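You operate a simulated robot arm through the tools that you are given. There is no shell and no other tool. Be economical: measure what you need, move in short steps, check, and stop when the job is done.

You run a simulated robot arm. Do the job below in one go: nothing can be reset, and whatever is moved stays where it is left.

## Task
Clamp tile 19 and try both nail holes with the green peg gauge.
Fine: Push it home in each hole, then stand it back in the green bush. Leave the tile clamped and the red gauge alone.
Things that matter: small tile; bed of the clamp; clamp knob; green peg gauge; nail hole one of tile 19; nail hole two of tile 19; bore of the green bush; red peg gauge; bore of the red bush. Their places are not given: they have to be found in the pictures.

Only the result counts: the job must be done as asked and must still hold three seconds after the hand-in. Knocking over, shifting, dropping, spilling or breaking anything else fails it.

## Robot
A 7-joint arm with a two-finger parallel gripper, fixed in place. Base frame: the origin is at the foot of the arm, x ahead of it, y to its left, z up; the work surface is at about z = 0. Units: m, degrees, N and s.
With the tool pointing down near the work surface it reaches from about 0.22 to 0.58 m from the base axis. Its first joint turns from -66.0 to 66.0 degrees. Payload 2.5 kg.
The tool frame sits at the grasp point between the pads (the TCP): z along the fingers, y along the line on which they close. The tips reach 0.023 m beyond it. Largest opening 0.094 m; finger width 0.038, thickness 0.01; the body of the gripper, 0.054 by 0.096 m, starts 0.039 m behind the TCP.
Orientation is that of the tool frame in the base frame, as a unit quaternion [x, y, z, w]. With the fingers straight down and closing along the base's y, the tool's x points along the base's -x, its y along +y and its z along -z.

## Interface
- The arm moves only by the tool arm_command. Its argument "targets" is a list of rows, each a list of 6 numbers: the shift along the tool's x, y, z in units of 300 mm (1.0 is 300 mm), then the turn, a rotation vector about the tool's x, y, z in units of 180 degrees (1.0 is 180 degrees). In form: [[dx, dy, dz, ax, ay, az], ...]. A call has 1 to 10 rows; each row is the pose to reach, as a shift and turn from the pose commanded when the call began, along the tool's axes at that moment. "grip" is the finger opening in m, from 0 to 0.094, set as the call begins (left out, the last holds). A call with a number of a shift or a turn outside -1 to 1 is refused whole. Rows are played at 5 a second. More than 0.05 m and 8.6 degrees between two rows, or a gripper value outside its range, and nothing of the call is played. A pose out of reach is approached as far as the arm can. The call stops where the force on the tool passes 40 N (or 10 N more than at its start, if that is more) or the arm is blocked; 0.2 s more then pass. Each finger travels about 0.108 m/s and halts on what it meets, pressing with about 30 N; the grip force reading is that of the motor and also rises with nothing between the fingers. The clock runs only during rows and for 0.2 s after the last one: add rows that repeat a pose to give the fingers time. It gives the time, the measured TCP pose, the force on the tool (base axes), the opening and the grip force at its end, in the units of the frame above (readings bear some noise).
- Cameras (640 x 400 px; columns grow to the right, rows downward): "scene" is fixed at [0.1183, -0.4045, 0.5467]; the picture's right is [0.85, -0.52, 0.00], its down [-0.29, -0.47, -0.83] and it looks along [0.43, 0.71, -0.56] (base axes); focal length 302 px, centre (320, 200). "wrist" rides on the gripper at [-0.039, 0, -0.044] in the tool frame; the picture's right is [0.00, -1.00, 0.00], its down [0.97, 0.00, -0.24] and it looks along [0.24, 0.00, 0.97] (tool axes); focal length 218 px, centre (320, 200).
- camera(camera): a new picture of that camera. No time passes.
- point_at(camera, pixels): there is no depth. For up to 12 entries [column, row, z] of the newest picture of that camera ("zoom" is the newest enlarged one), the place [x, y] in the base frame at which the ray of that pixel passes the height z, good to about 0.003 m. No time passes.
- zoom(camera, box): a new picture of the part [left, top, right, bottom] of that camera's present view, enlarged. No time passes.
- hand_in(): hands the job in; it is judged then, once.

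Go step by step. Measure first, check grasps and placings, and put right what went wrong. The budget is 80 turns and 34 pictures, counting those below and the enlarged ones. Unless the task says otherwise, let go and move clear before handing in, and close with one line.

The tools are called after ">>>" by a JSON object that holds its "api" and its "payload". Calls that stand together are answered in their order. arm_command: Moves the arm, as the interface text tells. Its arguments: {"type":"object","properties":{"targets":{"type":"array"},"grip":{"type":"number"}},"required":["targets"]} The other tools are called the same way: camera (camera) takes a picture; point_at (camera, pixels) gives the place at which the rays of pixels pass given heights; zoom (camera, box) takes an enlarged picture of a part of a camera's view; hand_in () hands the job in.

At the start:

```text
t: 0.0
ee_pos: [0.2839, -0.1359, 0.3747]
tool_rot: [0.001, 1.0, -0.001, 0.0]
force: [-0.4, -1.0, -0.6]
width: 0.094
gripper_force: 0.1
```

scene: 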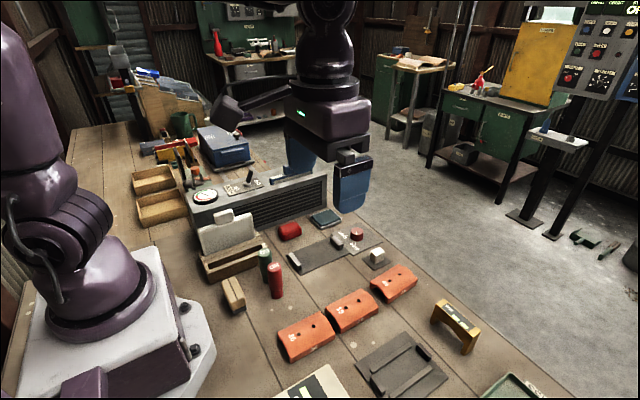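
wrist: 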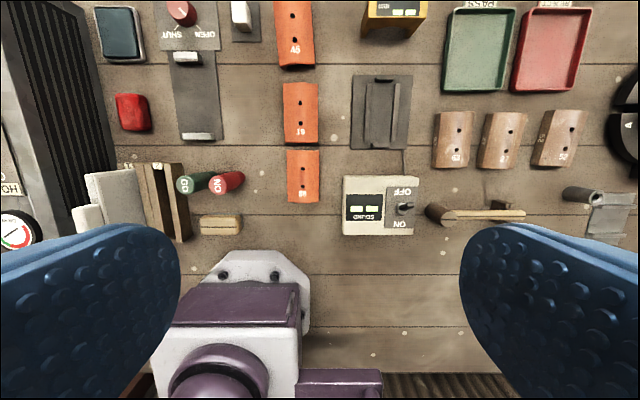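

The wrist picture shows three orange tiles near (295,35), (300,112), (303,175), the clamp with its knob near (185,10), and green and red gauges at (195,183) and (228,182). I'll zoom in to read the labels.

>>> {"api": "zoom", "payload": {"camera": "wrist", "box": [240, 0, 360, 220]}}

>>> {"api": "zoom", "payload": {"camera": "wrist", "box": [80, 0, 270, 240]}}

>>> {"api": "zoom", "payload": {"camera": "scene", "box": [190, 200, 430, 370]}}

>>> {"api": "zoom", "payload": {"camera": "wrist", "box": [400, 80, 640, 230]}}

```text
1.82 times, centred on (300, 110) of wrist
```

zoom: 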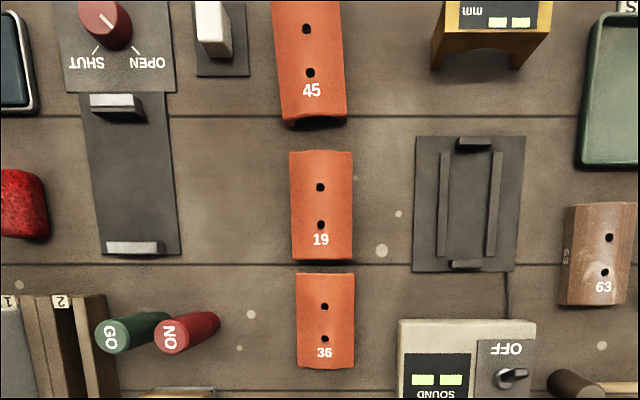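

```text
1.67 times, centred on (175, 120) of wrist
```

zoom: 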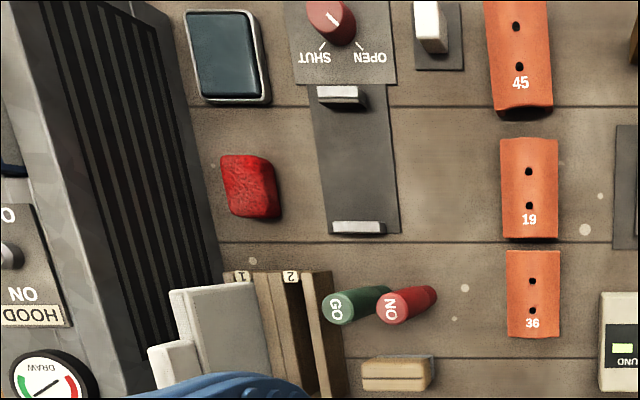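

```text
2.35 times, centred on (310, 285) of scene
```

zoom: 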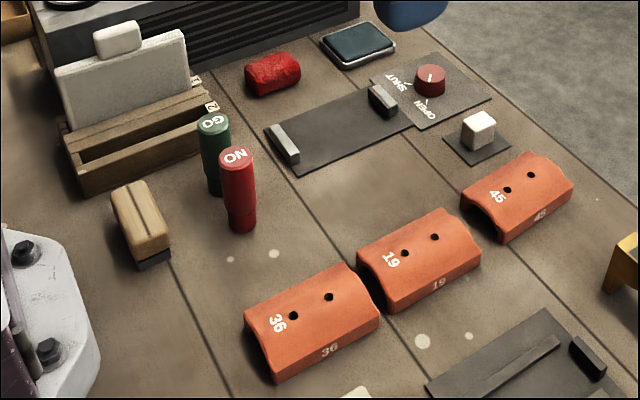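

```text
2.67 times, centred on (520, 155) of wrist
```

zoom: 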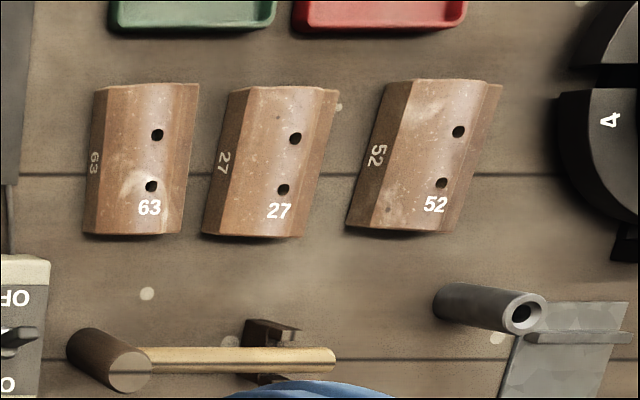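

Tile 19 is the middle orange one, with holes at about (300,103) and (300,123). The clamp plate has jaws at (188,57) and (198,136) and its knob at (182,14). The gauges are at (186,185) and (219,185). Next I'll find rough base positions.

>>> {"api": "point_at", "payload": {"camera": "wrist", "pixels": [[300, 103, 0.03], [300.5, 123.2, 0.03], [283, 83.6, 0.02], [318, 82.5, 0.02], [284, 142.4, 0.02], [317.6, 143, 0.02], [188.5, 57, 0.02], [198.4, 136.4, 0.02], [182.4, 13.8, 0.02], [186.3, 184.7, 0.07], [219.2, 185.3, 0.07], [300, 103, 0.0]]}}

>>> {"api": "point_at", "payload": {"camera": "scene", "pixels": [[265, 254, 0.07], [275, 269, 0.07], [281, 296, 0.0], [271, 271, 0.0], [341.5, 294.5, 0.03], [353, 289, 0.03], [356, 231, 0.02], [326, 312, 0.0]]}}

```text
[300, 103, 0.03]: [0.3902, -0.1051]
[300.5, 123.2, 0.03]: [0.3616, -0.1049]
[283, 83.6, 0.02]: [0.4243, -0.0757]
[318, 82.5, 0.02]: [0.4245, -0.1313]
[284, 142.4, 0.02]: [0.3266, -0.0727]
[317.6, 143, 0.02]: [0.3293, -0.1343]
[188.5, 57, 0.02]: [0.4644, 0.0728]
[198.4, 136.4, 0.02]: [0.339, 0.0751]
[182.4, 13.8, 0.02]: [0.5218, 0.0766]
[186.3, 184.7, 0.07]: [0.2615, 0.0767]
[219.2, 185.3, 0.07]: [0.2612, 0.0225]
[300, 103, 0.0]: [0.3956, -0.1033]
```

```text
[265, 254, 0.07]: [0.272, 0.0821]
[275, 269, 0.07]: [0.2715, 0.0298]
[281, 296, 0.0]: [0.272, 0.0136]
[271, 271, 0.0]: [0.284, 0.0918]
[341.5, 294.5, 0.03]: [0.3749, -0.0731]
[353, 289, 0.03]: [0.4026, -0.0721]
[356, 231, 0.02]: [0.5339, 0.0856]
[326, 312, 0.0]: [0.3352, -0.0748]
```

My scene pixels were scaled wrongly, so I'll go lower above tile 19 for a closer measurement.

>>> {"api": "arm_command", "payload": {"targets": [[-0.06, 0.025, 0.113, 0, 0, 0], [-0.115, 0.05, 0.227, 0, 0, 0], [-0.17, 0.075, 0.34, 0, 0, 0], [-0.23, 0.1, 0.453, 0, 0, 0], [-0.287, 0.113, 0.567, 0, 0, 0], [-0.287, 0.113, 0.567, 0, 0, 0]]}}

>>> {"api": "camera", "payload": {"camera": "wrist"}}

>>> {"api": "point_at", "payload": {"camera": "scene", "pixels": [[359, 300.7, 0.03], [346, 307.5, 0.03], [359, 300.7, 0.045], [346, 307.5, 0.045], [264, 251.8, 0.08], [273.8, 265.9, 0.08], [277, 296, 0.0]]}}

```text
t: 1.4
ee_pos: [0.3684, -0.1058, 0.2027]
tool_rot: [0.0, 1.0, 0.0, 0.0]
force: [0.7, 0.2, -0.7]
width: 0.0941
gripper_force: 0.0
```

```text
27 pictures are left
```

wrist: 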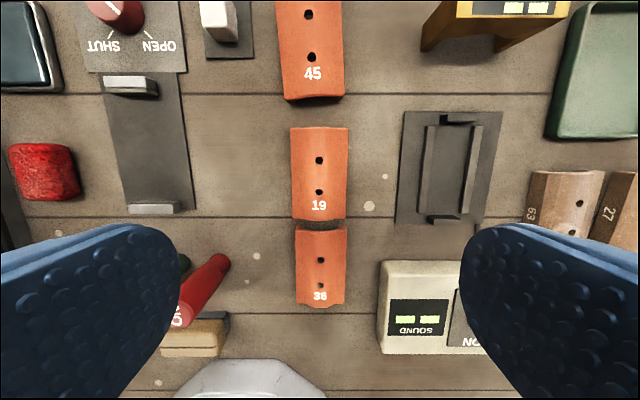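

```text
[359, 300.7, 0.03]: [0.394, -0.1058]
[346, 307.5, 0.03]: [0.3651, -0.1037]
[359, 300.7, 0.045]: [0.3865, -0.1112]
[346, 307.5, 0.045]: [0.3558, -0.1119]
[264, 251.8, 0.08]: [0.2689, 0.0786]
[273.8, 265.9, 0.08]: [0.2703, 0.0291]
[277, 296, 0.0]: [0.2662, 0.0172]
```

The tile's long axis runs along base x, with its corners at about (291,127) and (348,220). I'll measure it and zoom in on the clamp.

>>> {"api": "point_at", "payload": {"camera": "wrist", "pixels": [[319, 160, 0.03], [319, 192, 0.03], [291, 127, 0.02], [348, 127, 0.02], [290, 220, 0.02], [348, 220, 0.02], [319, 127, 0.03], [319, 220, 0.03], [297, 235, 0.02], [344, 235, 0.02], [319, 160, 0.035], [319, 192, 0.035]]}}

>>> {"api": "zoom", "payload": {"camera": "wrist", "box": [60, 0, 360, 230]}}

>>> {"api": "zoom", "payload": {"camera": "scene", "box": [270, 200, 410, 290]}}

```text
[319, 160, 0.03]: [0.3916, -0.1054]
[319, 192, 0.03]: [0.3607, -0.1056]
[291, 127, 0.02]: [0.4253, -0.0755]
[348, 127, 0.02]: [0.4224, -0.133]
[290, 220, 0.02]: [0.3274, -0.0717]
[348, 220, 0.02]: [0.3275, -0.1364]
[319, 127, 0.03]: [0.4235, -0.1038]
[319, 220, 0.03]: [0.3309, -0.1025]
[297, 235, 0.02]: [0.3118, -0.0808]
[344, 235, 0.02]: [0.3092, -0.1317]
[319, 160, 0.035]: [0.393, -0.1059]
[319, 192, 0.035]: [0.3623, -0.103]
```

```text
1.74 times, centred on (210, 115) of wrist
```

zoom: 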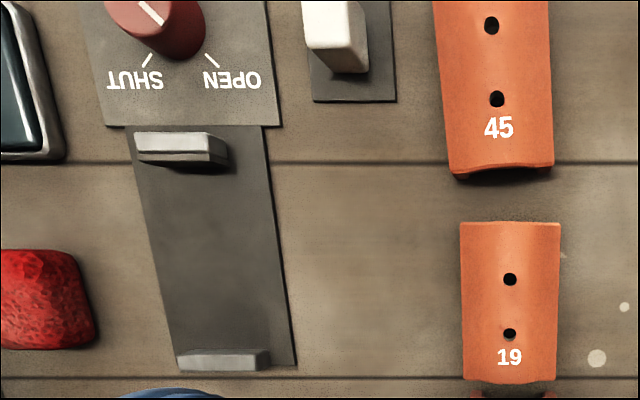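

```text
4.44 times, centred on (340, 245) of scene
```

zoom: 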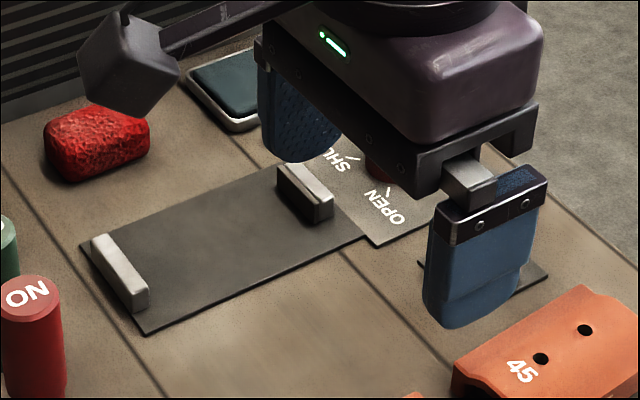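

The knob mark points to OPEN, and turning it clockwise seen from above should lead to SHUT. I'll look straight down on the clamp before picking up the tile.

>>> {"api": "arm_command", "payload": {"targets": [[-0.025, 0.14, 0, 0, 0, 0], [-0.05, 0.28, 0, 0, 0, 0], [-0.075, 0.42, 0, 0, 0, 0], [-0.1, 0.553, 0, 0, 0, 0], [-0.1, 0.553, 0, 0, 0, 0]]}}

>>> {"api": "camera", "payload": {"camera": "wrist"}}

>>> {"api": "zoom", "payload": {"camera": "wrist", "box": [200, 0, 440, 240]}}

```text
t: 2.6
ee_pos: [0.3969, 0.0657, 0.203]
tool_rot: [0.0, 1.0, 0.0, 0.0]
force: [0.3, -0.4, 0.6]
width: 0.0943
gripper_force: 0.1
```

```text
24 pictures are left
```

wrist: 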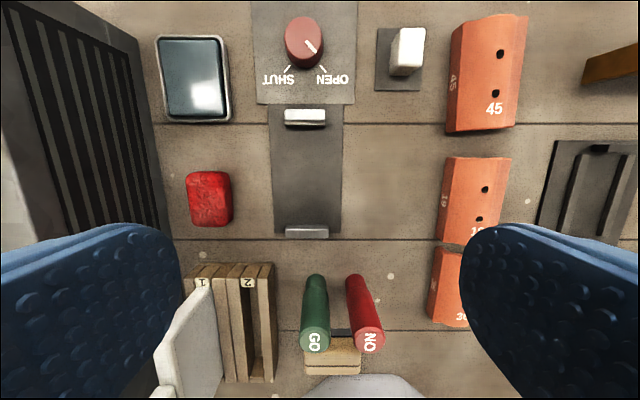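

```text
1.67 times, centred on (320, 120) of wrist
```

zoom: 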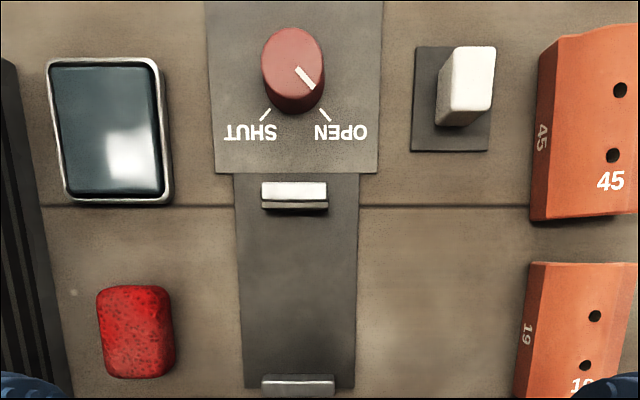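

The clamp is clearly visible with its pointer at OPEN. I'll measure the jaws, bed, knob and gauges.

>>> {"api": "point_at", "payload": {"camera": "zoom", "pixels": [[295, 208, 0.005], [295, 200, 0.02], [298, 375, 0.02], [298, 375, 0.01], [262, 200, 0.02], [328, 200, 0.02], [262, 375, 0.02], [333, 375, 0.02], [239, 290, 0.0], [356, 290, 0.0], [291, 62, 0.025], [292, 70, 0.012]]}}

>>> {"api": "point_at", "payload": {"camera": "wrist", "pixels": [[315, 342, 0.08], [315, 283, 0.0], [369, 341, 0.08], [357, 283, 0.0], [303, 35, 0.025], [485, 189, 0.03], [479, 219, 0.03]]}}

>>> {"api": "point_at", "payload": {"camera": "scene", "pixels": [[356.8, 231.4, 0.02], [356.8, 231.4, 0.03], [264, 251.8, 0.07], [264, 251.8, 0.09]]}}

```text
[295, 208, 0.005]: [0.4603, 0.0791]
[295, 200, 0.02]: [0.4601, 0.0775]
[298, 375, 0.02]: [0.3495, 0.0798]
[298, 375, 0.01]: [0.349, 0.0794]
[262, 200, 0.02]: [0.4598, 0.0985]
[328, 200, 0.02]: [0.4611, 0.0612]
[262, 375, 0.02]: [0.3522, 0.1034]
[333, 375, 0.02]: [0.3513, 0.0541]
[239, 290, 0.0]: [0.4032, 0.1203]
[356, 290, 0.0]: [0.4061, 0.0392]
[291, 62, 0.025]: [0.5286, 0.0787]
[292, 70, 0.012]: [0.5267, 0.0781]
```

```text
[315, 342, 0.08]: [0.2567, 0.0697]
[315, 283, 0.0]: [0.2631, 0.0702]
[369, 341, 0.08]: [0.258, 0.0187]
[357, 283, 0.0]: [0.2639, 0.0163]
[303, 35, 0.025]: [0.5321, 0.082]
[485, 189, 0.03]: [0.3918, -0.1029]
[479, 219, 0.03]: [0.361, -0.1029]
```

```text
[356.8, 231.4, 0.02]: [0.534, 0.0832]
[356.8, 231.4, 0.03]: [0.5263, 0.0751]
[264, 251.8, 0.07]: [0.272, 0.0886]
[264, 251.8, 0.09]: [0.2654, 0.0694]
```

In my frame the clamp bed centre is about (0.409, 0.079), with jaw gap 0.11. The tile centre is about (0.380, -0.1015), 0.093 long and 0.06 wide. I'll go down over the tile with the fingers open.

>>> {"api": "arm_command", "payload": {"targets": [[0.017, -0.138, 0, 0, 0, 0], [0.033, -0.276, 0, 0, 0, 0], [0.05, -0.414, 0, 0, 0, 0], [0.0667, -0.5513, 0, 0, 0, 0], [0.0667, -0.5513, 0.14, 0, 0, 0], [0.0667, -0.5513, 0.28, 0, 0, 0], [0.0667, -0.5513, 0.4, 0, 0, 0], [0.0667, -0.5513, 0.5, 0, 0, 0], [0.0667, -0.5513, 0.585, 0, 0, 0], [0.0667, -0.5513, 0.585, 0, 0, 0]], "grip": 0.094}}

>>> {"api": "camera", "payload": {"camera": "wrist"}}

```text
t: 4.8
ee_pos: [0.3804, -0.1021, 0.0292]
tool_rot: [0.0, 1.0, 0.0, 0.001]
force: [-0.5, -0.5, -0.1]
width: 0.0943
gripper_force: 0.0
```

```text
22 pictures are left
```

wrist: 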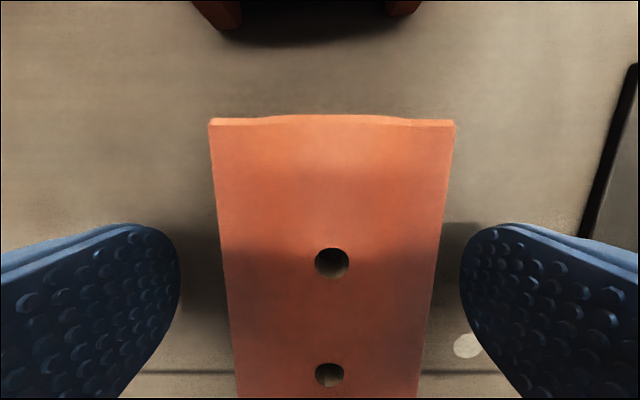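

The tile sits between the pads about 2.5 mm to the -y side. I'll correct that and close.

>>> {"api": "arm_command", "payload": {"targets": [[0, -0.0085, 0, 0, 0, 0], [0, -0.0085, 0, 0, 0, 0]]}}

>>> {"api": "arm_command", "payload": {"targets": [[0, 0, 0, 0, 0, 0], [0, 0, 0, 0, 0, 0], [0, 0, 0, 0, 0, 0], [0, 0, 0, 0, 0, 0]], "grip": 0.04}}

>>> {"api": "arm_command", "payload": {"targets": [[0, 0, -0.05, 0, 0, 0], [0, 0, -0.15, 0, 0, 0], [0, 0, -0.25, 0, 0, 0], [0, 0, -0.25, 0, 0, 0]]}}

>>> {"api": "camera", "payload": {"camera": "wrist"}}

```text
t: 5.4
ee_pos: [0.3805, -0.1033, 0.0288]
tool_rot: [0.0, 1.0, 0.001, 0.0]
force: [0.5, 0.2, -0.5]
width: 0.0939
gripper_force: 0.1
```

```text
t: 6.4
ee_pos: [0.3809, -0.1047, 0.0283]
tool_rot: [0.001, 1.0, 0.0, 0.0]
force: [0.1, -0.5, -0.3]
width: 0.0574
gripper_force: 29.3
```

```text
t: 7.4
ee_pos: [0.3817, -0.1054, 0.1035]
tool_rot: [0.0, 1.0, 0.001, 0.0]
force: [-0.4, -0.2, -0.9]
width: 0.0572
gripper_force: 30.4
```

```text
21 pictures are left
```

wrist: 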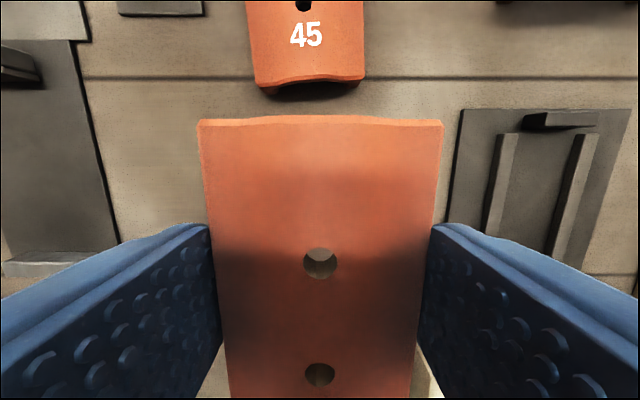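

The tile is held (width 0.057) and square. I'll carry it over the clamp bed.

>>> {"api": "arm_command", "payload": {"targets": [[-0.02, 0.12, 0, 0, 0, 0], [-0.04, 0.24, 0, 0, 0, 0], [-0.06, 0.36, 0, 0, 0, 0], [-0.08, 0.48, 0, 0, 0, 0], [-0.0933, 0.61, 0, 0, 0, 0], [-0.0933, 0.61, 0, 0, 0, 0]]}}

>>> {"api": "camera", "payload": {"camera": "wrist"}}

>>> {"api": "zoom", "payload": {"camera": "scene", "box": [220, 170, 400, 310]}}

```text
t: 8.8
ee_pos: [0.4082, 0.0767, 0.1014]
tool_rot: [0.0, 1.0, -0.001, 0.0]
force: [-0.2, -0.7, -1.8]
width: 0.0573
gripper_force: 29.7
```

```text
20 pictures are left
```

wrist: 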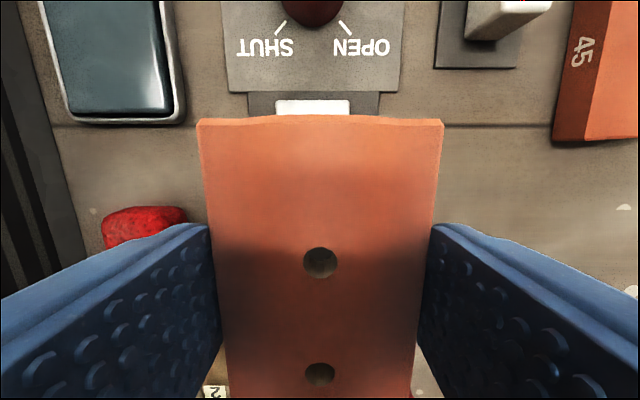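

```text
2.86 times, centred on (310, 240) of scene
```

zoom: 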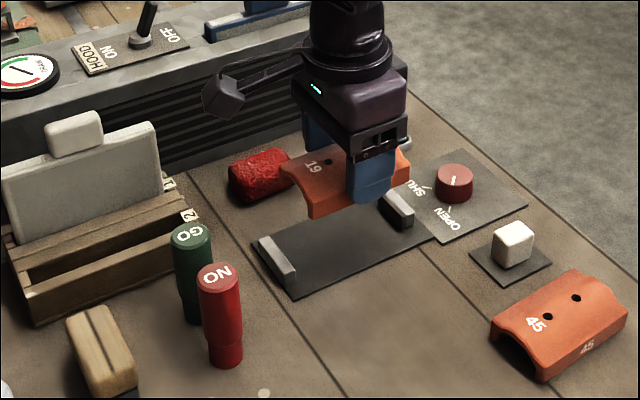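

The jaw centre sits at about column 313, so the tile must move 4 mm toward +y and about 3 mm back in x. I'll correct that and lower to just above the bed.

>>> {"api": "arm_command", "payload": {"targets": [[0.01, 0.0133, 0, 0, 0, 0], [0.01, 0.0133, 0.08, 0, 0, 0], [0.01, 0.0133, 0.15, 0, 0, 0], [0.01, 0.0133, 0.21, 0, 0, 0], [0.01, 0.0133, 0.21, 0, 0, 0]]}}

>>> {"api": "camera", "payload": {"camera": "wrist"}}

>>> {"api": "zoom", "payload": {"camera": "scene", "box": [260, 200, 400, 290]}}

```text
t: 10.0
ee_pos: [0.4057, 0.0816, 0.0391]
tool_rot: [0.0, 1.0, 0.0, 0.0]
force: [0.6, -0.2, -1.0]
width: 0.0572
gripper_force: 29.7
```

```text
18 pictures are left
```

wrist: 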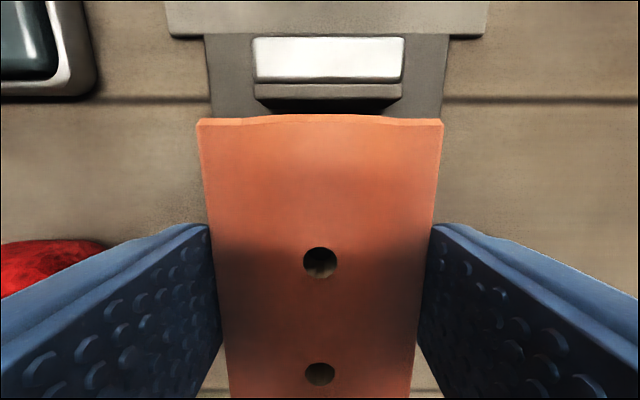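

```text
4.44 times, centred on (330, 245) of scene
```

zoom: 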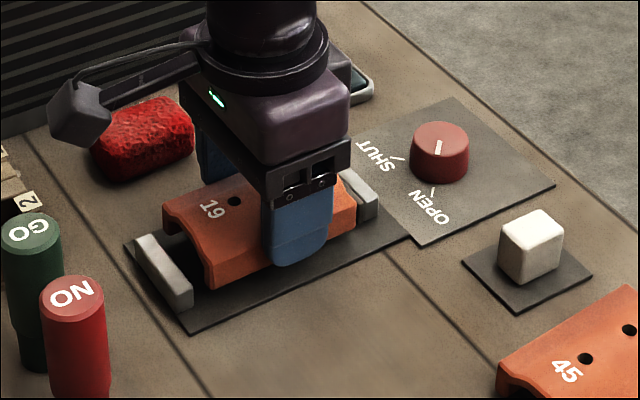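

The tile lies between the jaws with a gap at both ends, about 2.5 mm too far to +y. I'll correct that and lower in small steps until it touches.

>>> {"api": "arm_command", "payload": {"targets": [[0, -0.0083, 0, 0, 0, 0], [0, -0.0083, 0.008, 0, 0, 0], [0, -0.0083, 0.015, 0, 0, 0], [0, -0.0083, 0.021, 0, 0, 0], [0, -0.0083, 0.024, 0, 0, 0]]}}

```text
t: 11.2
ee_pos: [0.4067, 0.0797, 0.0314]
tool_rot: [-0.001, 1.0, 0.0, -0.001]
force: [-1.4, 0.3, 4.9]
width: 0.0572
gripper_force: 30.4
```

The 4.9 N upward force shows the tile has touched the bed at TCP z of about 0.032. I'll release and rise.

>>> {"api": "arm_command", "payload": {"targets": [[0, 0, 0, 0, 0, 0], [0, 0, 0, 0, 0, 0], [0, 0, 0, 0, 0, 0]], "grip": 0.08}}

>>> {"api": "arm_command", "payload": {"targets": [[0, 0, -0.05, 0, 0, 0], [0, 0, -0.15, 0, 0, 0], [0, 0, -0.3, 0, 0, 0], [-0.12, 0, -0.37, 0, 0, 0], [-0.2, 0, -0.37, 0, 0, 0], [-0.2, 0, -0.37, 0, 0, 0]]}}

>>> {"api": "camera", "payload": {"camera": "wrist"}}

```text
t: 12.0
ee_pos: [0.405, 0.0788, 0.0308]
tool_rot: [0.0, 1.0, 0.0, 0.0]
force: [-0.7, 0.4, 0.7]
width: 0.08
gripper_force: 0.1
```

```text
t: 13.4
ee_pos: [0.4662, 0.081, 0.1434]
tool_rot: [0.001, 1.0, 0.0, 0.0]
force: [-0.1, 0.6, -0.2]
width: 0.0797
gripper_force: 0.0
```

```text
16 pictures are left
```

wrist: 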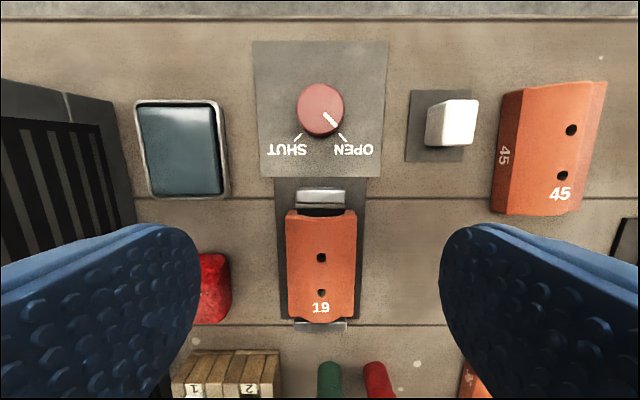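

The tile lies centred between the jaws. The knob at (320,108) is about 0.064 m ahead of the TCP at the same y. I'll move above it with a -45° pre-turn and a smaller opening.

>>> {"api": "arm_command", "payload": {"targets": [[-0.036, 0, 0.0, 0, 0, -0.0417], [-0.072, 0, 0.0, 0, 0, -0.0833], [-0.108, 0, 0.05, 0, 0, -0.125], [-0.144, 0, 0.1, 0, 0, -0.1667], [-0.18, 0, 0.15, 0, 0, -0.2083], [-0.215, 0, 0.2, 0, 0, -0.25], [-0.215, 0, 0.2, 0, 0, -0.25]], "grip": 0.056}}

>>> {"api": "camera", "payload": {"camera": "wrist"}}

```text
t: 15.0
ee_pos: [0.5304, 0.0813, 0.0844]
tool_rot: [-0.384, 0.923, 0.0, 0.0]
force: [-0.7, 0.2, -0.4]
width: 0.0561
gripper_force: 0.1
```

```text
15 pictures are left
```

wrist: 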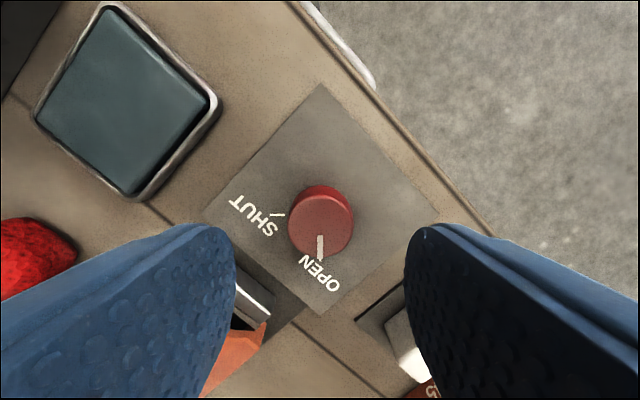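

The knob at (321,227) lies exactly on the tool axis. I'll descend onto it.

>>> {"api": "arm_command", "payload": {"targets": [[0, 0, 0.08, 0, 0, 0], [0, 0, 0.14, 0, 0, 0], [0, 0, 0.18, 0, 0, 0], [0, 0, 0.18, 0, 0, 0]]}}

>>> {"api": "arm_command", "payload": {"targets": [[0, 0, 0, 0, 0, 0], [0, 0, 0, 0, 0, 0], [0, 0, 0, 0, 0, 0]], "grip": 0.02}}

```text
t: 16.0
ee_pos: [0.5303, 0.0797, 0.0294]
tool_rot: [-0.383, 0.924, 0.0, 0.0]
force: [-0.5, -0.8, 0.0]
width: 0.0561
gripper_force: 0.0
```

```text
t: 16.8
ee_pos: [0.5294, 0.0815, 0.0287]
tool_rot: [-0.382, 0.924, -0.001, -0.001]
force: [0.5, 1.5, -1.7]
width: 0.0354
gripper_force: 45.4
```

The knob is gripped (0.035). Next I'll turn it 90° clockwise seen from above, which is + about tool z.

>>> {"api": "arm_command", "payload": {"targets": [[0, 0, 0, 0, 0, 0.045], [0, 0, 0, 0, 0, 0.09], [0, 0, 0, 0, 0, 0.135], [0, 0, 0, 0, 0, 0.18], [0, 0, 0, 0, 0, 0.225], [0, 0, 0, 0, 0, 0.27], [0, 0, 0, 0, 0, 0.315], [0, 0, 0, 0, 0, 0.36], [0, 0, 0, 0, 0, 0.405], [0, 0, 0, 0, 0, 0.45]]}}

>>> {"api": "arm_command", "payload": {"targets": [[0, 0, 0, 0, 0, 0.03], [0, 0, 0, 0, 0, 0.055], [0, 0, 0, 0, 0, 0.055]]}}

>>> {"api": "camera", "payload": {"camera": "wrist"}}

```text
t: 19.0
ee_pos: [0.5297, 0.0796, 0.0283]
tool_rot: [0.31, 0.951, 0.001, -0.001]
force: [0.6, 5.8, -14.1]
width: 0.0352
gripper_force: 45.6
```

```text
t: 19.8
ee_pos: [0.5299, 0.0801, 0.0297]
tool_rot: [0.39, 0.921, -0.001, 0.0]
force: [-4.0, 1.5, -8.3]
width: 0.0353
gripper_force: 45.4
```

```text
14 pictures are left
```

wrist: 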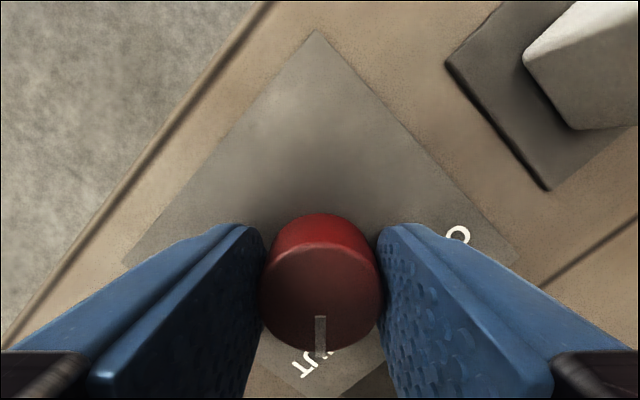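

The pointer now sits at SHUT. I'll release, rise, straighten the wrist and check the clamp.

>>> {"api": "arm_command", "payload": {"targets": [[0, 0, 0, 0, 0, 0], [0, 0, 0, 0, 0, 0]], "grip": 0.056}}

>>> {"api": "arm_command", "payload": {"targets": [[0, 0, -0.1, 0, 0, 0], [0, 0, -0.2, 0, 0, -0.04], [0, 0, -0.3, 0, 0, -0.08], [0.03, 0.03, -0.4, 0, 0, -0.12], [0.07, 0.07, -0.5, 0, 0, -0.16], [0.13, 0.13, -0.55, 0, 0, -0.2], [0.2, 0.2, -0.55, 0, 0, -0.24], [0.26, 0.26, -0.55, 0, 0, -0.255], [0.26, 0.26, -0.55, 0, 0, -0.255]]}}

>>> {"api": "camera", "payload": {"camera": "wrist"}}

>>> {"api": "zoom", "payload": {"camera": "scene", "box": [200, 190, 400, 315]}}

```text
t: 20.4
ee_pos: [0.5313, 0.079, 0.03]
tool_rot: [0.39, 0.921, 0.0, 0.001]
force: [0.7, 0.2, -0.6]
width: 0.0562
gripper_force: 0.0
```

```text
t: 22.4
ee_pos: [0.5342, 0.189, 0.1921]
tool_rot: [-0.001, 1.0, 0.0, 0.001]
force: [0.1, 0.0, 1.2]
width: 0.0558
gripper_force: 0.1
```

```text
13 pictures are left
```

wrist: 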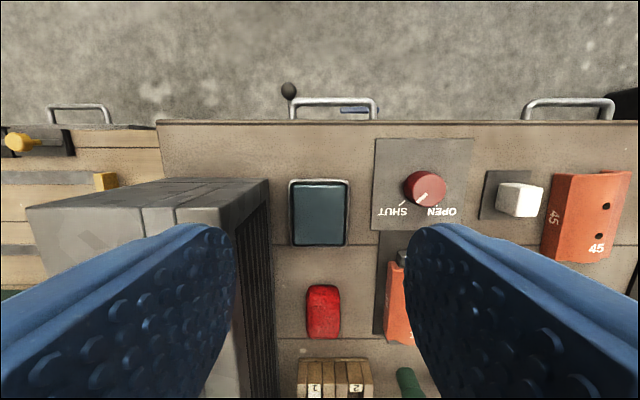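

```text
3.20 times, centred on (300, 252) of scene
```

zoom: 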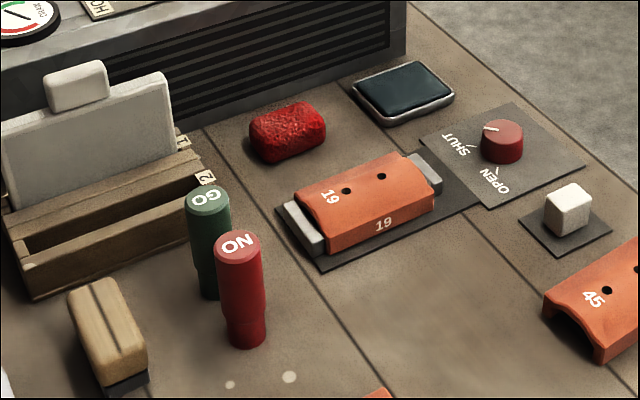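

The clamp is shut with the jaws against tile 19. I'll go to a point above the green gauge to check its position, moving clear of the grey box first.

>>> {"api": "arm_command", "payload": {"targets": [[0.0, -0.13, -0.03, 0, 0, 0], [0.05, -0.26, -0.03, 0, 0, 0], [0.18, -0.32, -0.03, 0, 0, 0], [0.32, -0.36, -0.03, 0, 0, 0], [0.46, -0.397, -0.03, 0, 0, 0], [0.58, -0.397, -0.03, 0, 0, 0], [0.68, -0.397, -0.03, 0, 0, 0], [0.78, -0.397, -0.03, 0, 0, 0], [0.78, -0.397, -0.03, 0, 0, 0]], "grip": 0.042}}

>>> {"api": "camera", "payload": {"camera": "wrist"}}

```text
t: 24.4
ee_pos: [0.2989, 0.0701, 0.2024]
tool_rot: [0.0, 1.0, 0.0, -0.001]
force: [-0.1, 1.4, -0.2]
width: 0.042
gripper_force: 0.0
```

```text
11 pictures are left
```

wrist: 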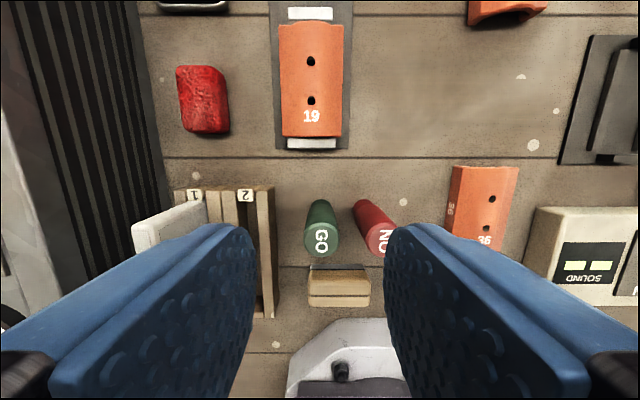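

The green gauge top is at (321,238), in line with the TCP in y and about 0.031 m behind it in x. I'll hover just above it to check.

>>> {"api": "arm_command", "payload": {"targets": [[0.05, 0, 0.0, 0, 0, 0], [0.105, 0, 0.08, 0, 0, 0], [0.105, 0, 0.16, 0, 0, 0], [0.105, 0, 0.24, 0, 0, 0], [0.105, 0, 0.24, 0, 0, 0]], "grip": 0.042}}

>>> {"api": "camera", "payload": {"camera": "wrist"}}

```text
t: 25.6
ee_pos: [0.2682, 0.0706, 0.1318]
tool_rot: [0.0, 1.0, 0.001, 0.0]
force: [-0.8, 0.3, -0.7]
width: 0.0417
gripper_force: 0.0
```

```text
10 pictures are left
```

wrist: 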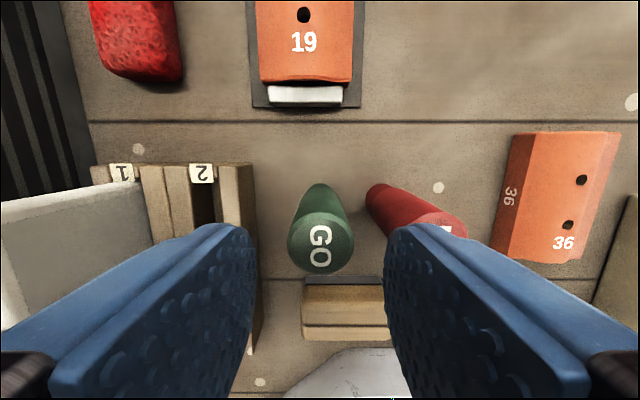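

The green top is centred at (320,243), on the tool axis, with about 6 mm of finger clearance on either side. I'll descend to grip height and close.

>>> {"api": "arm_command", "payload": {"targets": [[0, 0, 0.05, 0, 0, 0], [0, 0, 0.1, 0, 0, 0], [0, 0, 0.15, 0, 0, 0], [0, 0, 0.192, 0, 0, 0], [0, 0, 0.192, 0, 0, 0]]}}

>>> {"api": "arm_command", "payload": {"targets": [[0, 0, 0, 0, 0, 0], [0, 0, 0, 0, 0, 0], [0, 0, 0, 0, 0, 0]], "grip": 0.015}}

```text
t: 26.8
ee_pos: [0.2676, 0.0712, 0.0738]
tool_rot: [-0.001, 1.0, 0.0, 0.0]
force: [-0.4, -0.8, 0.0]
width: 0.042
gripper_force: 0.2
```

```text
t: 27.6
ee_pos: [0.2683, 0.072, 0.0746]
tool_rot: [0.001, 1.0, 0.0, 0.0]
force: [0.6, -4.2, -0.7]
width: 0.0289
gripper_force: 29.7
```

The green gauge is gripped (0.029). I'll lift straight up 0.10 m and see its shape.

>>> {"api": "arm_command", "payload": {"targets": [[0, 0, -0.05, 0, 0, 0], [0, 0, -0.1, 0, 0, 0], [0, 0, -0.2, 0, 0, 0], [0, 0, -0.3, 0, 0, 0], [0, 0, -0.35, 0, 0, 0], [0, 0, -0.35, 0, 0, 0]]}}

>>> {"api": "zoom", "payload": {"camera": "scene", "box": [200, 150, 400, 315]}}

```text
t: 29.0
ee_pos: [0.265, 0.0706, 0.1777]
tool_rot: [0.0, 1.0, 0.0, 0.0]
force: [-0.2, 0.4, -0.8]
width: 0.0289
gripper_force: 30.1
```

```text
2.42 times, centred on (300, 232) of scene
```

zoom: 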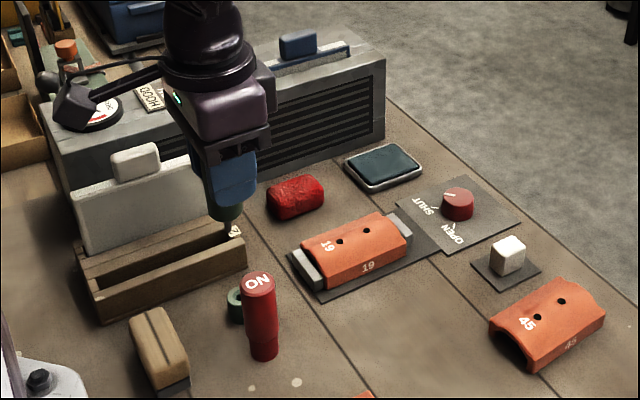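

The gauge is out and its pin shows at about (232,230). A closer zoom on it will give the shoulder and pin lengths.

>>> {"api": "zoom", "payload": {"camera": "scene", "box": [235, 200, 305, 285]}}

```text
4.71 times, centred on (270, 242) of scene
```

zoom: 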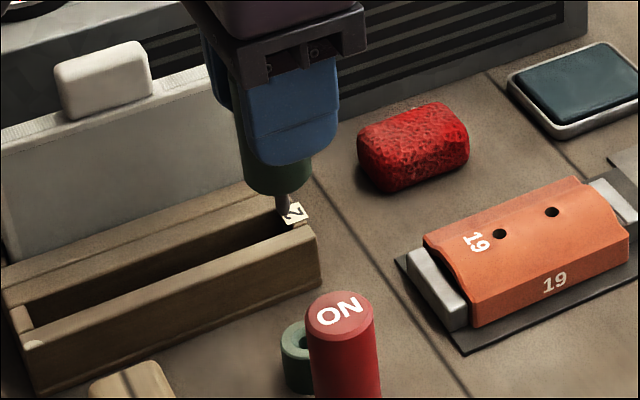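

The gauge shoulder is about 0.050 below the TCP and the pin is about 0.02 long. I'll move to just short of the holes so the camera can measure both ahead of the gauge.

>>> {"api": "arm_command", "payload": {"targets": [[-0.07, 0.007, 0, 0, 0, 0], [-0.14, 0.014, 0, 0, 0, 0], [-0.21, 0.02, 0, 0, 0, 0], [-0.275, 0.0267, 0, 0, 0, 0], [-0.275, 0.0267, 0, 0, 0, 0], [-0.275, 0.0267, 0, 0, 0, 0]]}}

>>> {"api": "zoom", "payload": {"camera": "wrist", "box": [240, 80, 400, 240]}}

```text
t: 30.4
ee_pos: [0.3476, 0.0764, 0.1785]
tool_rot: [0.0, 1.0, 0.0, 0.0]
force: [0.4, 0.0, -0.7]
width: 0.0287
gripper_force: 29.9
```

```text
2.50 times, centred on (320, 160) of wrist
```

zoom: 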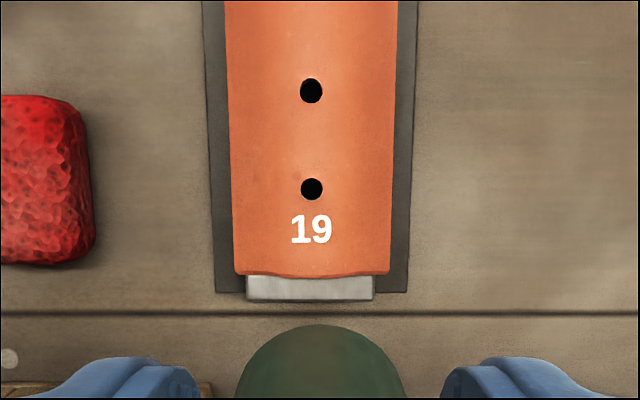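

The holes are at wrist pixels (316.5,116) and (316.5,155), which puts them 0.062 and 0.031 ahead of the TCP and 2.9 mm to +y. I'll hover with the pin just over the nearer hole.

>>> {"api": "arm_command", "payload": {"targets": [[-0.05, 0.0097, 0, 0, 0, 0], [-0.106, 0.0097, 0, 0, 0, 0], [-0.106, 0.0097, 0.1, 0, 0, 0], [-0.106, 0.0097, 0.17, 0, 0, 0], [-0.106, 0.0097, 0.21, 0, 0, 0], [-0.106, 0.0097, 0.21, 0, 0, 0]]}}

>>> {"api": "zoom", "payload": {"camera": "scene", "box": [290, 205, 360, 265]}}

```text
t: 31.8
ee_pos: [0.3802, 0.0804, 0.1156]
tool_rot: [0.0, 1.0, 0.001, 0.0]
force: [-0.5, -0.1, -1.0]
width: 0.0289
gripper_force: 30.4
```

```text
6.67 times, centred on (325, 235) of scene
```

zoom: 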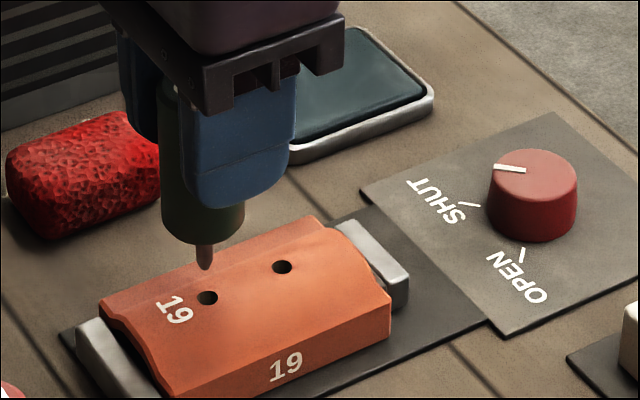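

Seen from the scene camera, the pin (205,267) is directly above the hole (207,297). I'll lower gently.

>>> {"api": "arm_command", "payload": {"targets": [[0, 0, 0.01, 0, 0, 0], [0, 0, 0.02, 0, 0, 0], [0, 0, 0.03, 0, 0, 0], [0, 0, 0.038, 0, 0, 0], [0, 0, 0.046, 0, 0, 0], [0, 0, 0.054, 0, 0, 0], [0, 0, 0.062, 0, 0, 0]]}}

```text
t: 33.4
ee_pos: [0.3806, 0.0811, 0.0987]
tool_rot: [0.001, 1.0, -0.001, 0.0]
force: [0.0, -6.8, 8.2]
width: 0.029
gripper_force: 30.1
```

There is a contact force of -6.8 N in y and +8.2 N in z, so the pin is in the hole mouth but about 1 mm too far to +y. I'll ease it -y and watch.

>>> {"api": "arm_command", "payload": {"targets": [[0, -0.0035, 0, 0, 0, 0], [0, -0.0035, 0, 0, 0, 0]]}}

```text
t: 34.0
ee_pos: [0.379, 0.0813, 0.0969]
tool_rot: [0.0, 1.0, -0.001, -0.001]
force: [1.3, -4.6, -0.9]
width: 0.0288
gripper_force: 29.8
```

>>> {"api": "arm_command", "payload": {"targets": [[0, -0.0033, 0, 0, 0, 0], [0, -0.005, 0, 0, 0, 0], [0, -0.005, 0.01, 0, 0, 0], [0, -0.005, 0.02, 0, 0, 0]]}}

```text
t: 35.0
ee_pos: [0.3812, 0.0782, 0.0916]
tool_rot: [-0.001, 1.0, 0.0, -0.001]
force: [-1.3, -0.1, -1.1]
width: 0.0288
gripper_force: 29.6
```

The forces are near zero and the pin is sliding in. I'll keep going down in small steps until the shoulder meets the tile.

>>> {"api": "arm_command", "payload": {"targets": [[0, 0, 0.005, 0, 0, 0], [0, 0, 0.01, 0, 0, 0], [0, 0, 0.014, 0, 0, 0]]}}

```text
t: 35.8
ee_pos: [0.3822, 0.0782, 0.0878]
tool_rot: [0.001, 1.0, 0.001, -0.001]
force: [-5.5, 3.0, 3.1]
width: 0.0285
gripper_force: 30.5
```

>>> {"api": "arm_command", "payload": {"targets": [[0.004, 0.001, 0, 0, 0, 0], [0.004, 0.001, 0.003, 0, 0, 0], [0.004, 0.001, 0.006, 0, 0, 0], [0.004, 0.001, 0.009, 0, 0, 0]]}}

```text
t: 36.8
ee_pos: [0.3795, 0.0777, 0.0844]
tool_rot: [0.0, 1.0, -0.001, 0.001]
force: [0.5, -0.2, -0.5]
width: 0.0288
gripper_force: 30.2
```

>>> {"api": "arm_command", "payload": {"targets": [[0, 0, 0.004, 0, 0, 0], [0, 0, 0.008, 0, 0, 0], [0, 0, 0.012, 0, 0, 0]]}}

```text
t: 37.6
ee_pos: [0.3798, 0.0799, 0.0803]
tool_rot: [0.0, 1.0, 0.0, 0.0]
force: [-0.2, -1.4, -1.2]
width: 0.0289
gripper_force: 30.3
```

There is still no stop, so I'll carry on.

>>> {"api": "arm_command", "payload": {"targets": [[0, 0, 0.004, 0, 0, 0], [0, 0, 0.008, 0, 0, 0], [0, 0, 0.012, 0, 0, 0], [0, 0, 0.016, 0, 0, 0]]}}

>>> {"api": "zoom", "payload": {"camera": "scene", "box": [290, 205, 360, 265]}}

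```text
t: 38.4
ee_pos: [0.3809, 0.0805, 0.0796]
tool_rot: [0.001, 1.0, 0.0, 0.001]
force: [-1.9, -1.8, 7.6]
width: 0.0288
gripper_force: 30.5
stopped in row 4: the force on the tool passed its limit (the readings are from after the stop); the commanded pose is now the measured one
```

```text
6.67 times, centred on (325, 235) of scene
```

zoom: 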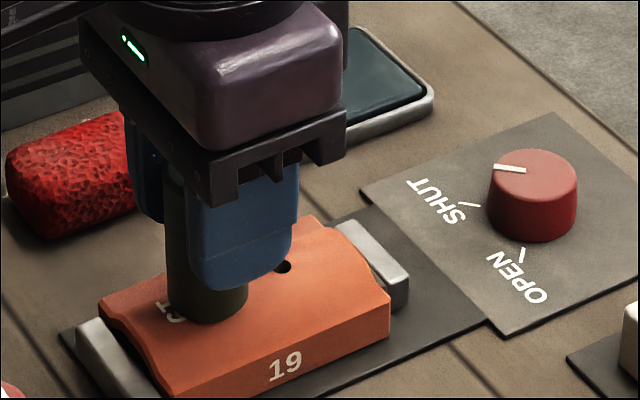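

The shoulder met the tile with over 40 N, and the picture shows it flush at (205,310), so hole one is done. I'll lift straight out and move 0.0305 m ahead to the other hole.

>>> {"api": "arm_command", "payload": {"targets": [[0.0013, -0.0013, -0.02, 0, 0, 0], [0.0013, -0.0013, -0.05, 0, 0, 0], [0.0013, -0.0013, -0.1, 0, 0, 0], [0.0013, -0.0013, -0.133, 0, 0, 0], [-0.05, -0.0013, -0.133, 0, 0, 0], [-0.1005, -0.0013, -0.133, 0, 0, 0], [-0.1005, -0.0013, -0.133, 0, 0, 0]]}}

>>> {"api": "arm_command", "payload": {"targets": [[0, 0, 0.02, 0, 0, 0], [0, 0, 0.04, 0, 0, 0], [0, 0, 0.055, 0, 0, 0], [0, 0, 0.065, 0, 0, 0], [0, 0, 0.075, 0, 0, 0]]}}

```text
t: 40.0
ee_pos: [0.4134, 0.0821, 0.1191]
tool_rot: [-0.001, 1.0, 0.001, 0.0]
force: [0.3, -0.3, -1.7]
width: 0.0289
gripper_force: 30.1
```

```text
t: 41.2
ee_pos: [0.4112, 0.0798, 0.0973]
tool_rot: [0.0, 1.0, 0.0, 0.001]
force: [2.6, 0.0, -0.3]
width: 0.0286
gripper_force: 29.8
```

There's little resistance and a slight +x force of 2.6 N, so I'll nudge +x 0.5 mm and continue down.

>>> {"api": "arm_command", "payload": {"targets": [[-0.0018, 0, 0.006, 0, 0, 0], [-0.0018, 0, 0.012, 0, 0, 0], [-0.0018, 0, 0.018, 0, 0, 0], [-0.0018, 0, 0.024, 0, 0, 0], [-0.0018, 0, 0.03, 0, 0, 0]]}}

```text
t: 42.4
ee_pos: [0.4105, 0.0799, 0.0893]
tool_rot: [0.0, 1.0, 0.0, 0.001]
force: [1.9, 1.4, 0.2]
width: 0.0286
gripper_force: 30.3
```

>>> {"api": "arm_command", "payload": {"targets": [[-0.001, 0.0005, 0.006, 0, 0, 0], [-0.001, 0.0005, 0.012, 0, 0, 0], [-0.001, 0.0005, 0.018, 0, 0, 0], [-0.001, 0.0005, 0.024, 0, 0, 0], [-0.001, 0.0005, 0.028, 0, 0, 0], [-0.001, 0.0005, 0.032, 0, 0, 0], [-0.001, 0.0005, 0.036, 0, 0, 0], [-0.001, 0.0005, 0.04, 0, 0, 0]]}}

>>> {"api": "zoom", "payload": {"camera": "scene", "box": [290, 205, 360, 265]}}

```text
t: 44.0
ee_pos: [0.4131, 0.0795, 0.0799]
tool_rot: [0.0, 1.0, 0.001, 0.001]
force: [-2.9, 0.3, 6.4]
width: 0.029
gripper_force: 30.0
stopped in row 8: the force on the tool passed its limit (the readings are from after the stop); the commanded pose is now the measured one
```

```text
6.67 times, centred on (325, 235) of scene
```

zoom: 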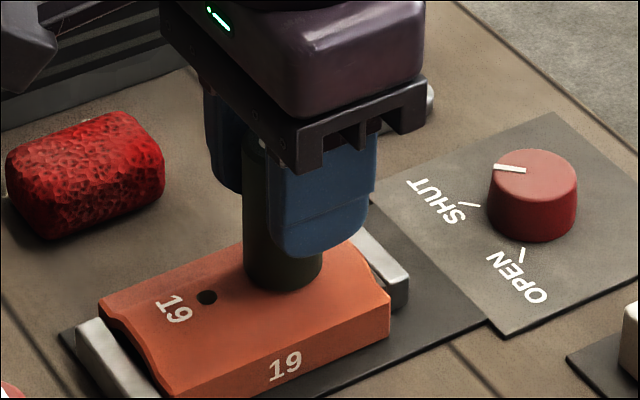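

Flush in hole two as well (shoulder at about (283,280), over 40 N). I'll lift clear and go back over the green bush.

>>> {"api": "arm_command", "payload": {"targets": [[0, 0, -0.02, 0, 0, 0], [0, 0, -0.06, 0, 0, 0], [0, 0, -0.14, 0, 0, 0], [0, 0, -0.24, 0, 0, 0], [0, 0, -0.327, 0, 0, 0], [0.12, -0.008, -0.327, 0, 0, 0], [0.24, -0.016, -0.327, 0, 0, 0], [0.36, -0.024, -0.327, 0, 0, 0], [0.478, -0.032, -0.327, 0, 0, 0], [0.478, -0.032, -0.327, 0, 0, 0]]}}

>>> {"api": "arm_command", "payload": {"targets": [[0, 0, 0.07, 0, 0, 0], [0, 0, 0.14, 0, 0, 0], [0, 0, 0.2, 0, 0, 0], [0, 0, 0.235, 0, 0, 0], [0, 0, 0.235, 0, 0, 0]]}}

>>> {"api": "zoom", "payload": {"camera": "scene", "box": [235, 220, 305, 305]}}

```text
t: 46.2
ee_pos: [0.2702, 0.0688, 0.176]
tool_rot: [0.0, 1.0, 0.0, 0.001]
force: [-0.5, -0.1, 0.2]
width: 0.0288
gripper_force: 30.3
```

```text
t: 47.5
ee_pos: [0.2701, 0.0691, 0.1076]
tool_rot: [-0.001, 1.0, 0.0, 0.001]
force: [0.9, -0.9, -0.7]
width: 0.0285
gripper_force: 30.1
```

```text
4.71 times, centred on (270, 262) of scene
```

zoom: 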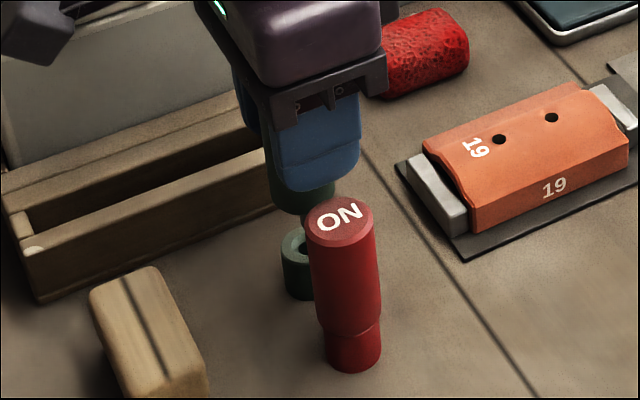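

The pin is over the bush bore, near (303,245). I'll lower gently and feel for entry.

>>> {"api": "arm_command", "payload": {"targets": [[0, 0, 0.012, 0, 0, 0], [0, 0, 0.024, 0, 0, 0], [0, 0, 0.034, 0, 0, 0], [0, 0, 0.042, 0, 0, 0], [0, 0, 0.05, 0, 0, 0]]}}

```text
t: 48.6
ee_pos: [0.27, 0.0695, 0.0908]
tool_rot: [0.0, 1.0, 0.0, 0.001]
force: [0.3, -0.1, -1.4]
width: 0.0291
gripper_force: 30.0
```

>>> {"api": "arm_command", "payload": {"targets": [[0, 0, 0.008, 0, 0, 0], [0, 0, 0.016, 0, 0, 0], [0, 0, 0.024, 0, 0, 0], [0, 0, 0.032, 0, 0, 0]]}}

```text
t: 49.6
ee_pos: [0.271, 0.0694, 0.0816]
tool_rot: [0.0, 1.0, 0.0, -0.001]
force: [-6.5, 1.2, 0.4]
width: 0.0288
gripper_force: 30.0
```

The pin is in the bore with a -6.5 N x force. I'll ease -x 1.2 mm and finish lowering.

>>> {"api": "arm_command", "payload": {"targets": [[0.004, 0.001, 0, 0, 0, 0], [0.004, 0.001, 0.006, 0, 0, 0], [0.004, 0.001, 0.012, 0, 0, 0], [0.004, 0.001, 0.016, 0, 0, 0]]}}

```text
t: 50.6
ee_pos: [0.2692, 0.0696, 0.0773]
tool_rot: [0.0, 1.0, 0.0, 0.001]
force: [-0.4, -0.2, -1.2]
width: 0.0289
gripper_force: 30.0
```

>>> {"api": "arm_command", "payload": {"targets": [[0, 0, 0.004, 0, 0, 0], [0, 0, 0.008, 0, 0, 0], [0, 0, 0.011, 0, 0, 0], [0, 0, 0.014, 0, 0, 0], [0, 0, 0.017, 0, 0, 0], [0, 0, 0.02, 0, 0, 0]]}}

```text
t: 51.8
ee_pos: [0.2681, 0.0695, 0.0741]
tool_rot: [0.0, 1.0, 0.001, 0.002]
force: [-2.4, -0.1, 4.8]
width: 0.0288
gripper_force: 30.1
stopped in row 5: the force on the tool passed its limit (the readings are from after the stop); the commanded pose is now the measured one
```

It's seated at z of about 0.074, the same height as before. I'll open to 0.042 only, because of the red gauge, and rise straight up.

>>> {"api": "arm_command", "payload": {"targets": [[0, 0, 0, 0, 0, 0], [0, 0, 0, 0, 0, 0], [0, 0, 0, 0, 0, 0]], "grip": 0.041}}

>>> {"api": "arm_command", "payload": {"targets": [[0, 0, -0.05, 0, 0, 0], [0, 0, -0.12, 0, 0, 0], [0, 0, -0.22, 0, 0, 0], [0, 0, -0.35, 0, 0, 0], [-0.1, 0, -0.5, 0, 0, 0], [-0.1, 0, -0.6, 0, 0, 0], [-0.1, 0, -0.6, 0, 0, 0]]}}

>>> {"api": "camera", "payload": {"camera": "wrist"}}

>>> {"api": "zoom", "payload": {"camera": "scene", "box": [200, 190, 400, 315]}}

```text
t: 52.6
ee_pos: [0.2682, 0.069, 0.0732]
tool_rot: [0.0, 1.0, 0.001, 0.001]
force: [0.7, 0.3, 0.3]
width: 0.0409
gripper_force: 0.0
```

```text
refused: row 5 steps farther than a row can; nothing moved
```

```text
2 pictures are left
```

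wrist: 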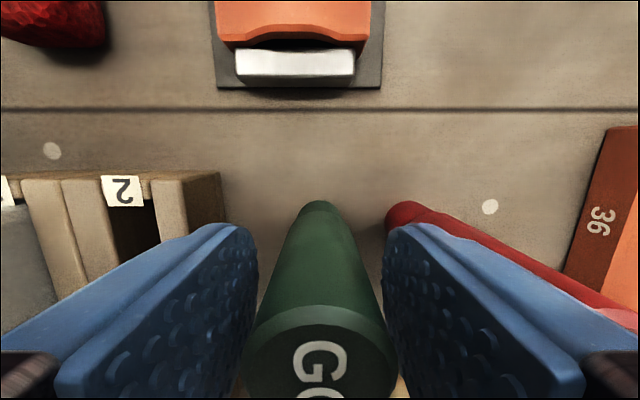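

```text
3.20 times, centred on (300, 252) of scene
```

zoom: 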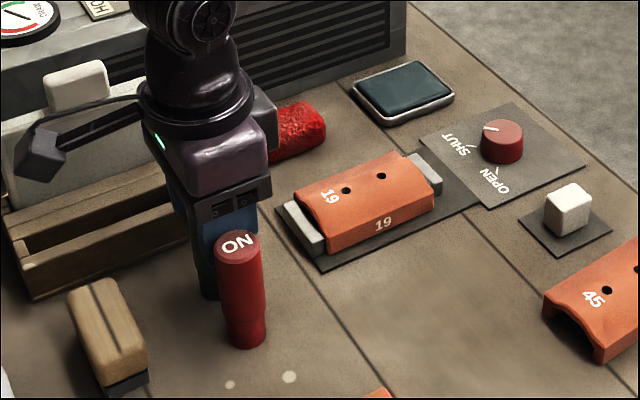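

The gauge stands free between the open pads. The rise was refused because one step was too big, so I'll rise with smaller steps.

>>> {"api": "arm_command", "payload": {"targets": [[0, 0, -0.05, 0, 0, 0], [0, 0, -0.12, 0, 0, 0], [0, 0, -0.22, 0, 0, 0], [0, 0, -0.33, 0, 0, 0], [0, 0, -0.44, 0, 0, 0], [-0.08, 0, -0.52, 0, 0, 0], [-0.16, 0, -0.58, 0, 0, 0], [-0.26, -0.08, -0.6, 0, 0, 0], [-0.36, -0.16, -0.6, 0, 0, 0], [-0.36, -0.16, -0.6, 0, 0, 0]]}}

>>> {"api": "camera", "payload": {"camera": "wrist"}}

>>> {"api": "zoom", "payload": {"camera": "scene", "box": [220, 210, 380, 310]}}

```text
t: 54.8
ee_pos: [0.3757, 0.0186, 0.2574]
tool_rot: [0.0, 1.0, 0.001, 0.002]
force: [1.0, -0.2, 0.3]
width: 0.0409
gripper_force: 0.1
```

```text
0 pictures are left
```

wrist: 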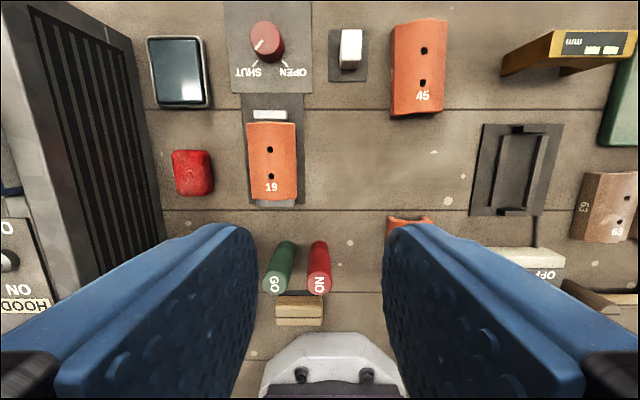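

```text
refused: no pictures are left
```

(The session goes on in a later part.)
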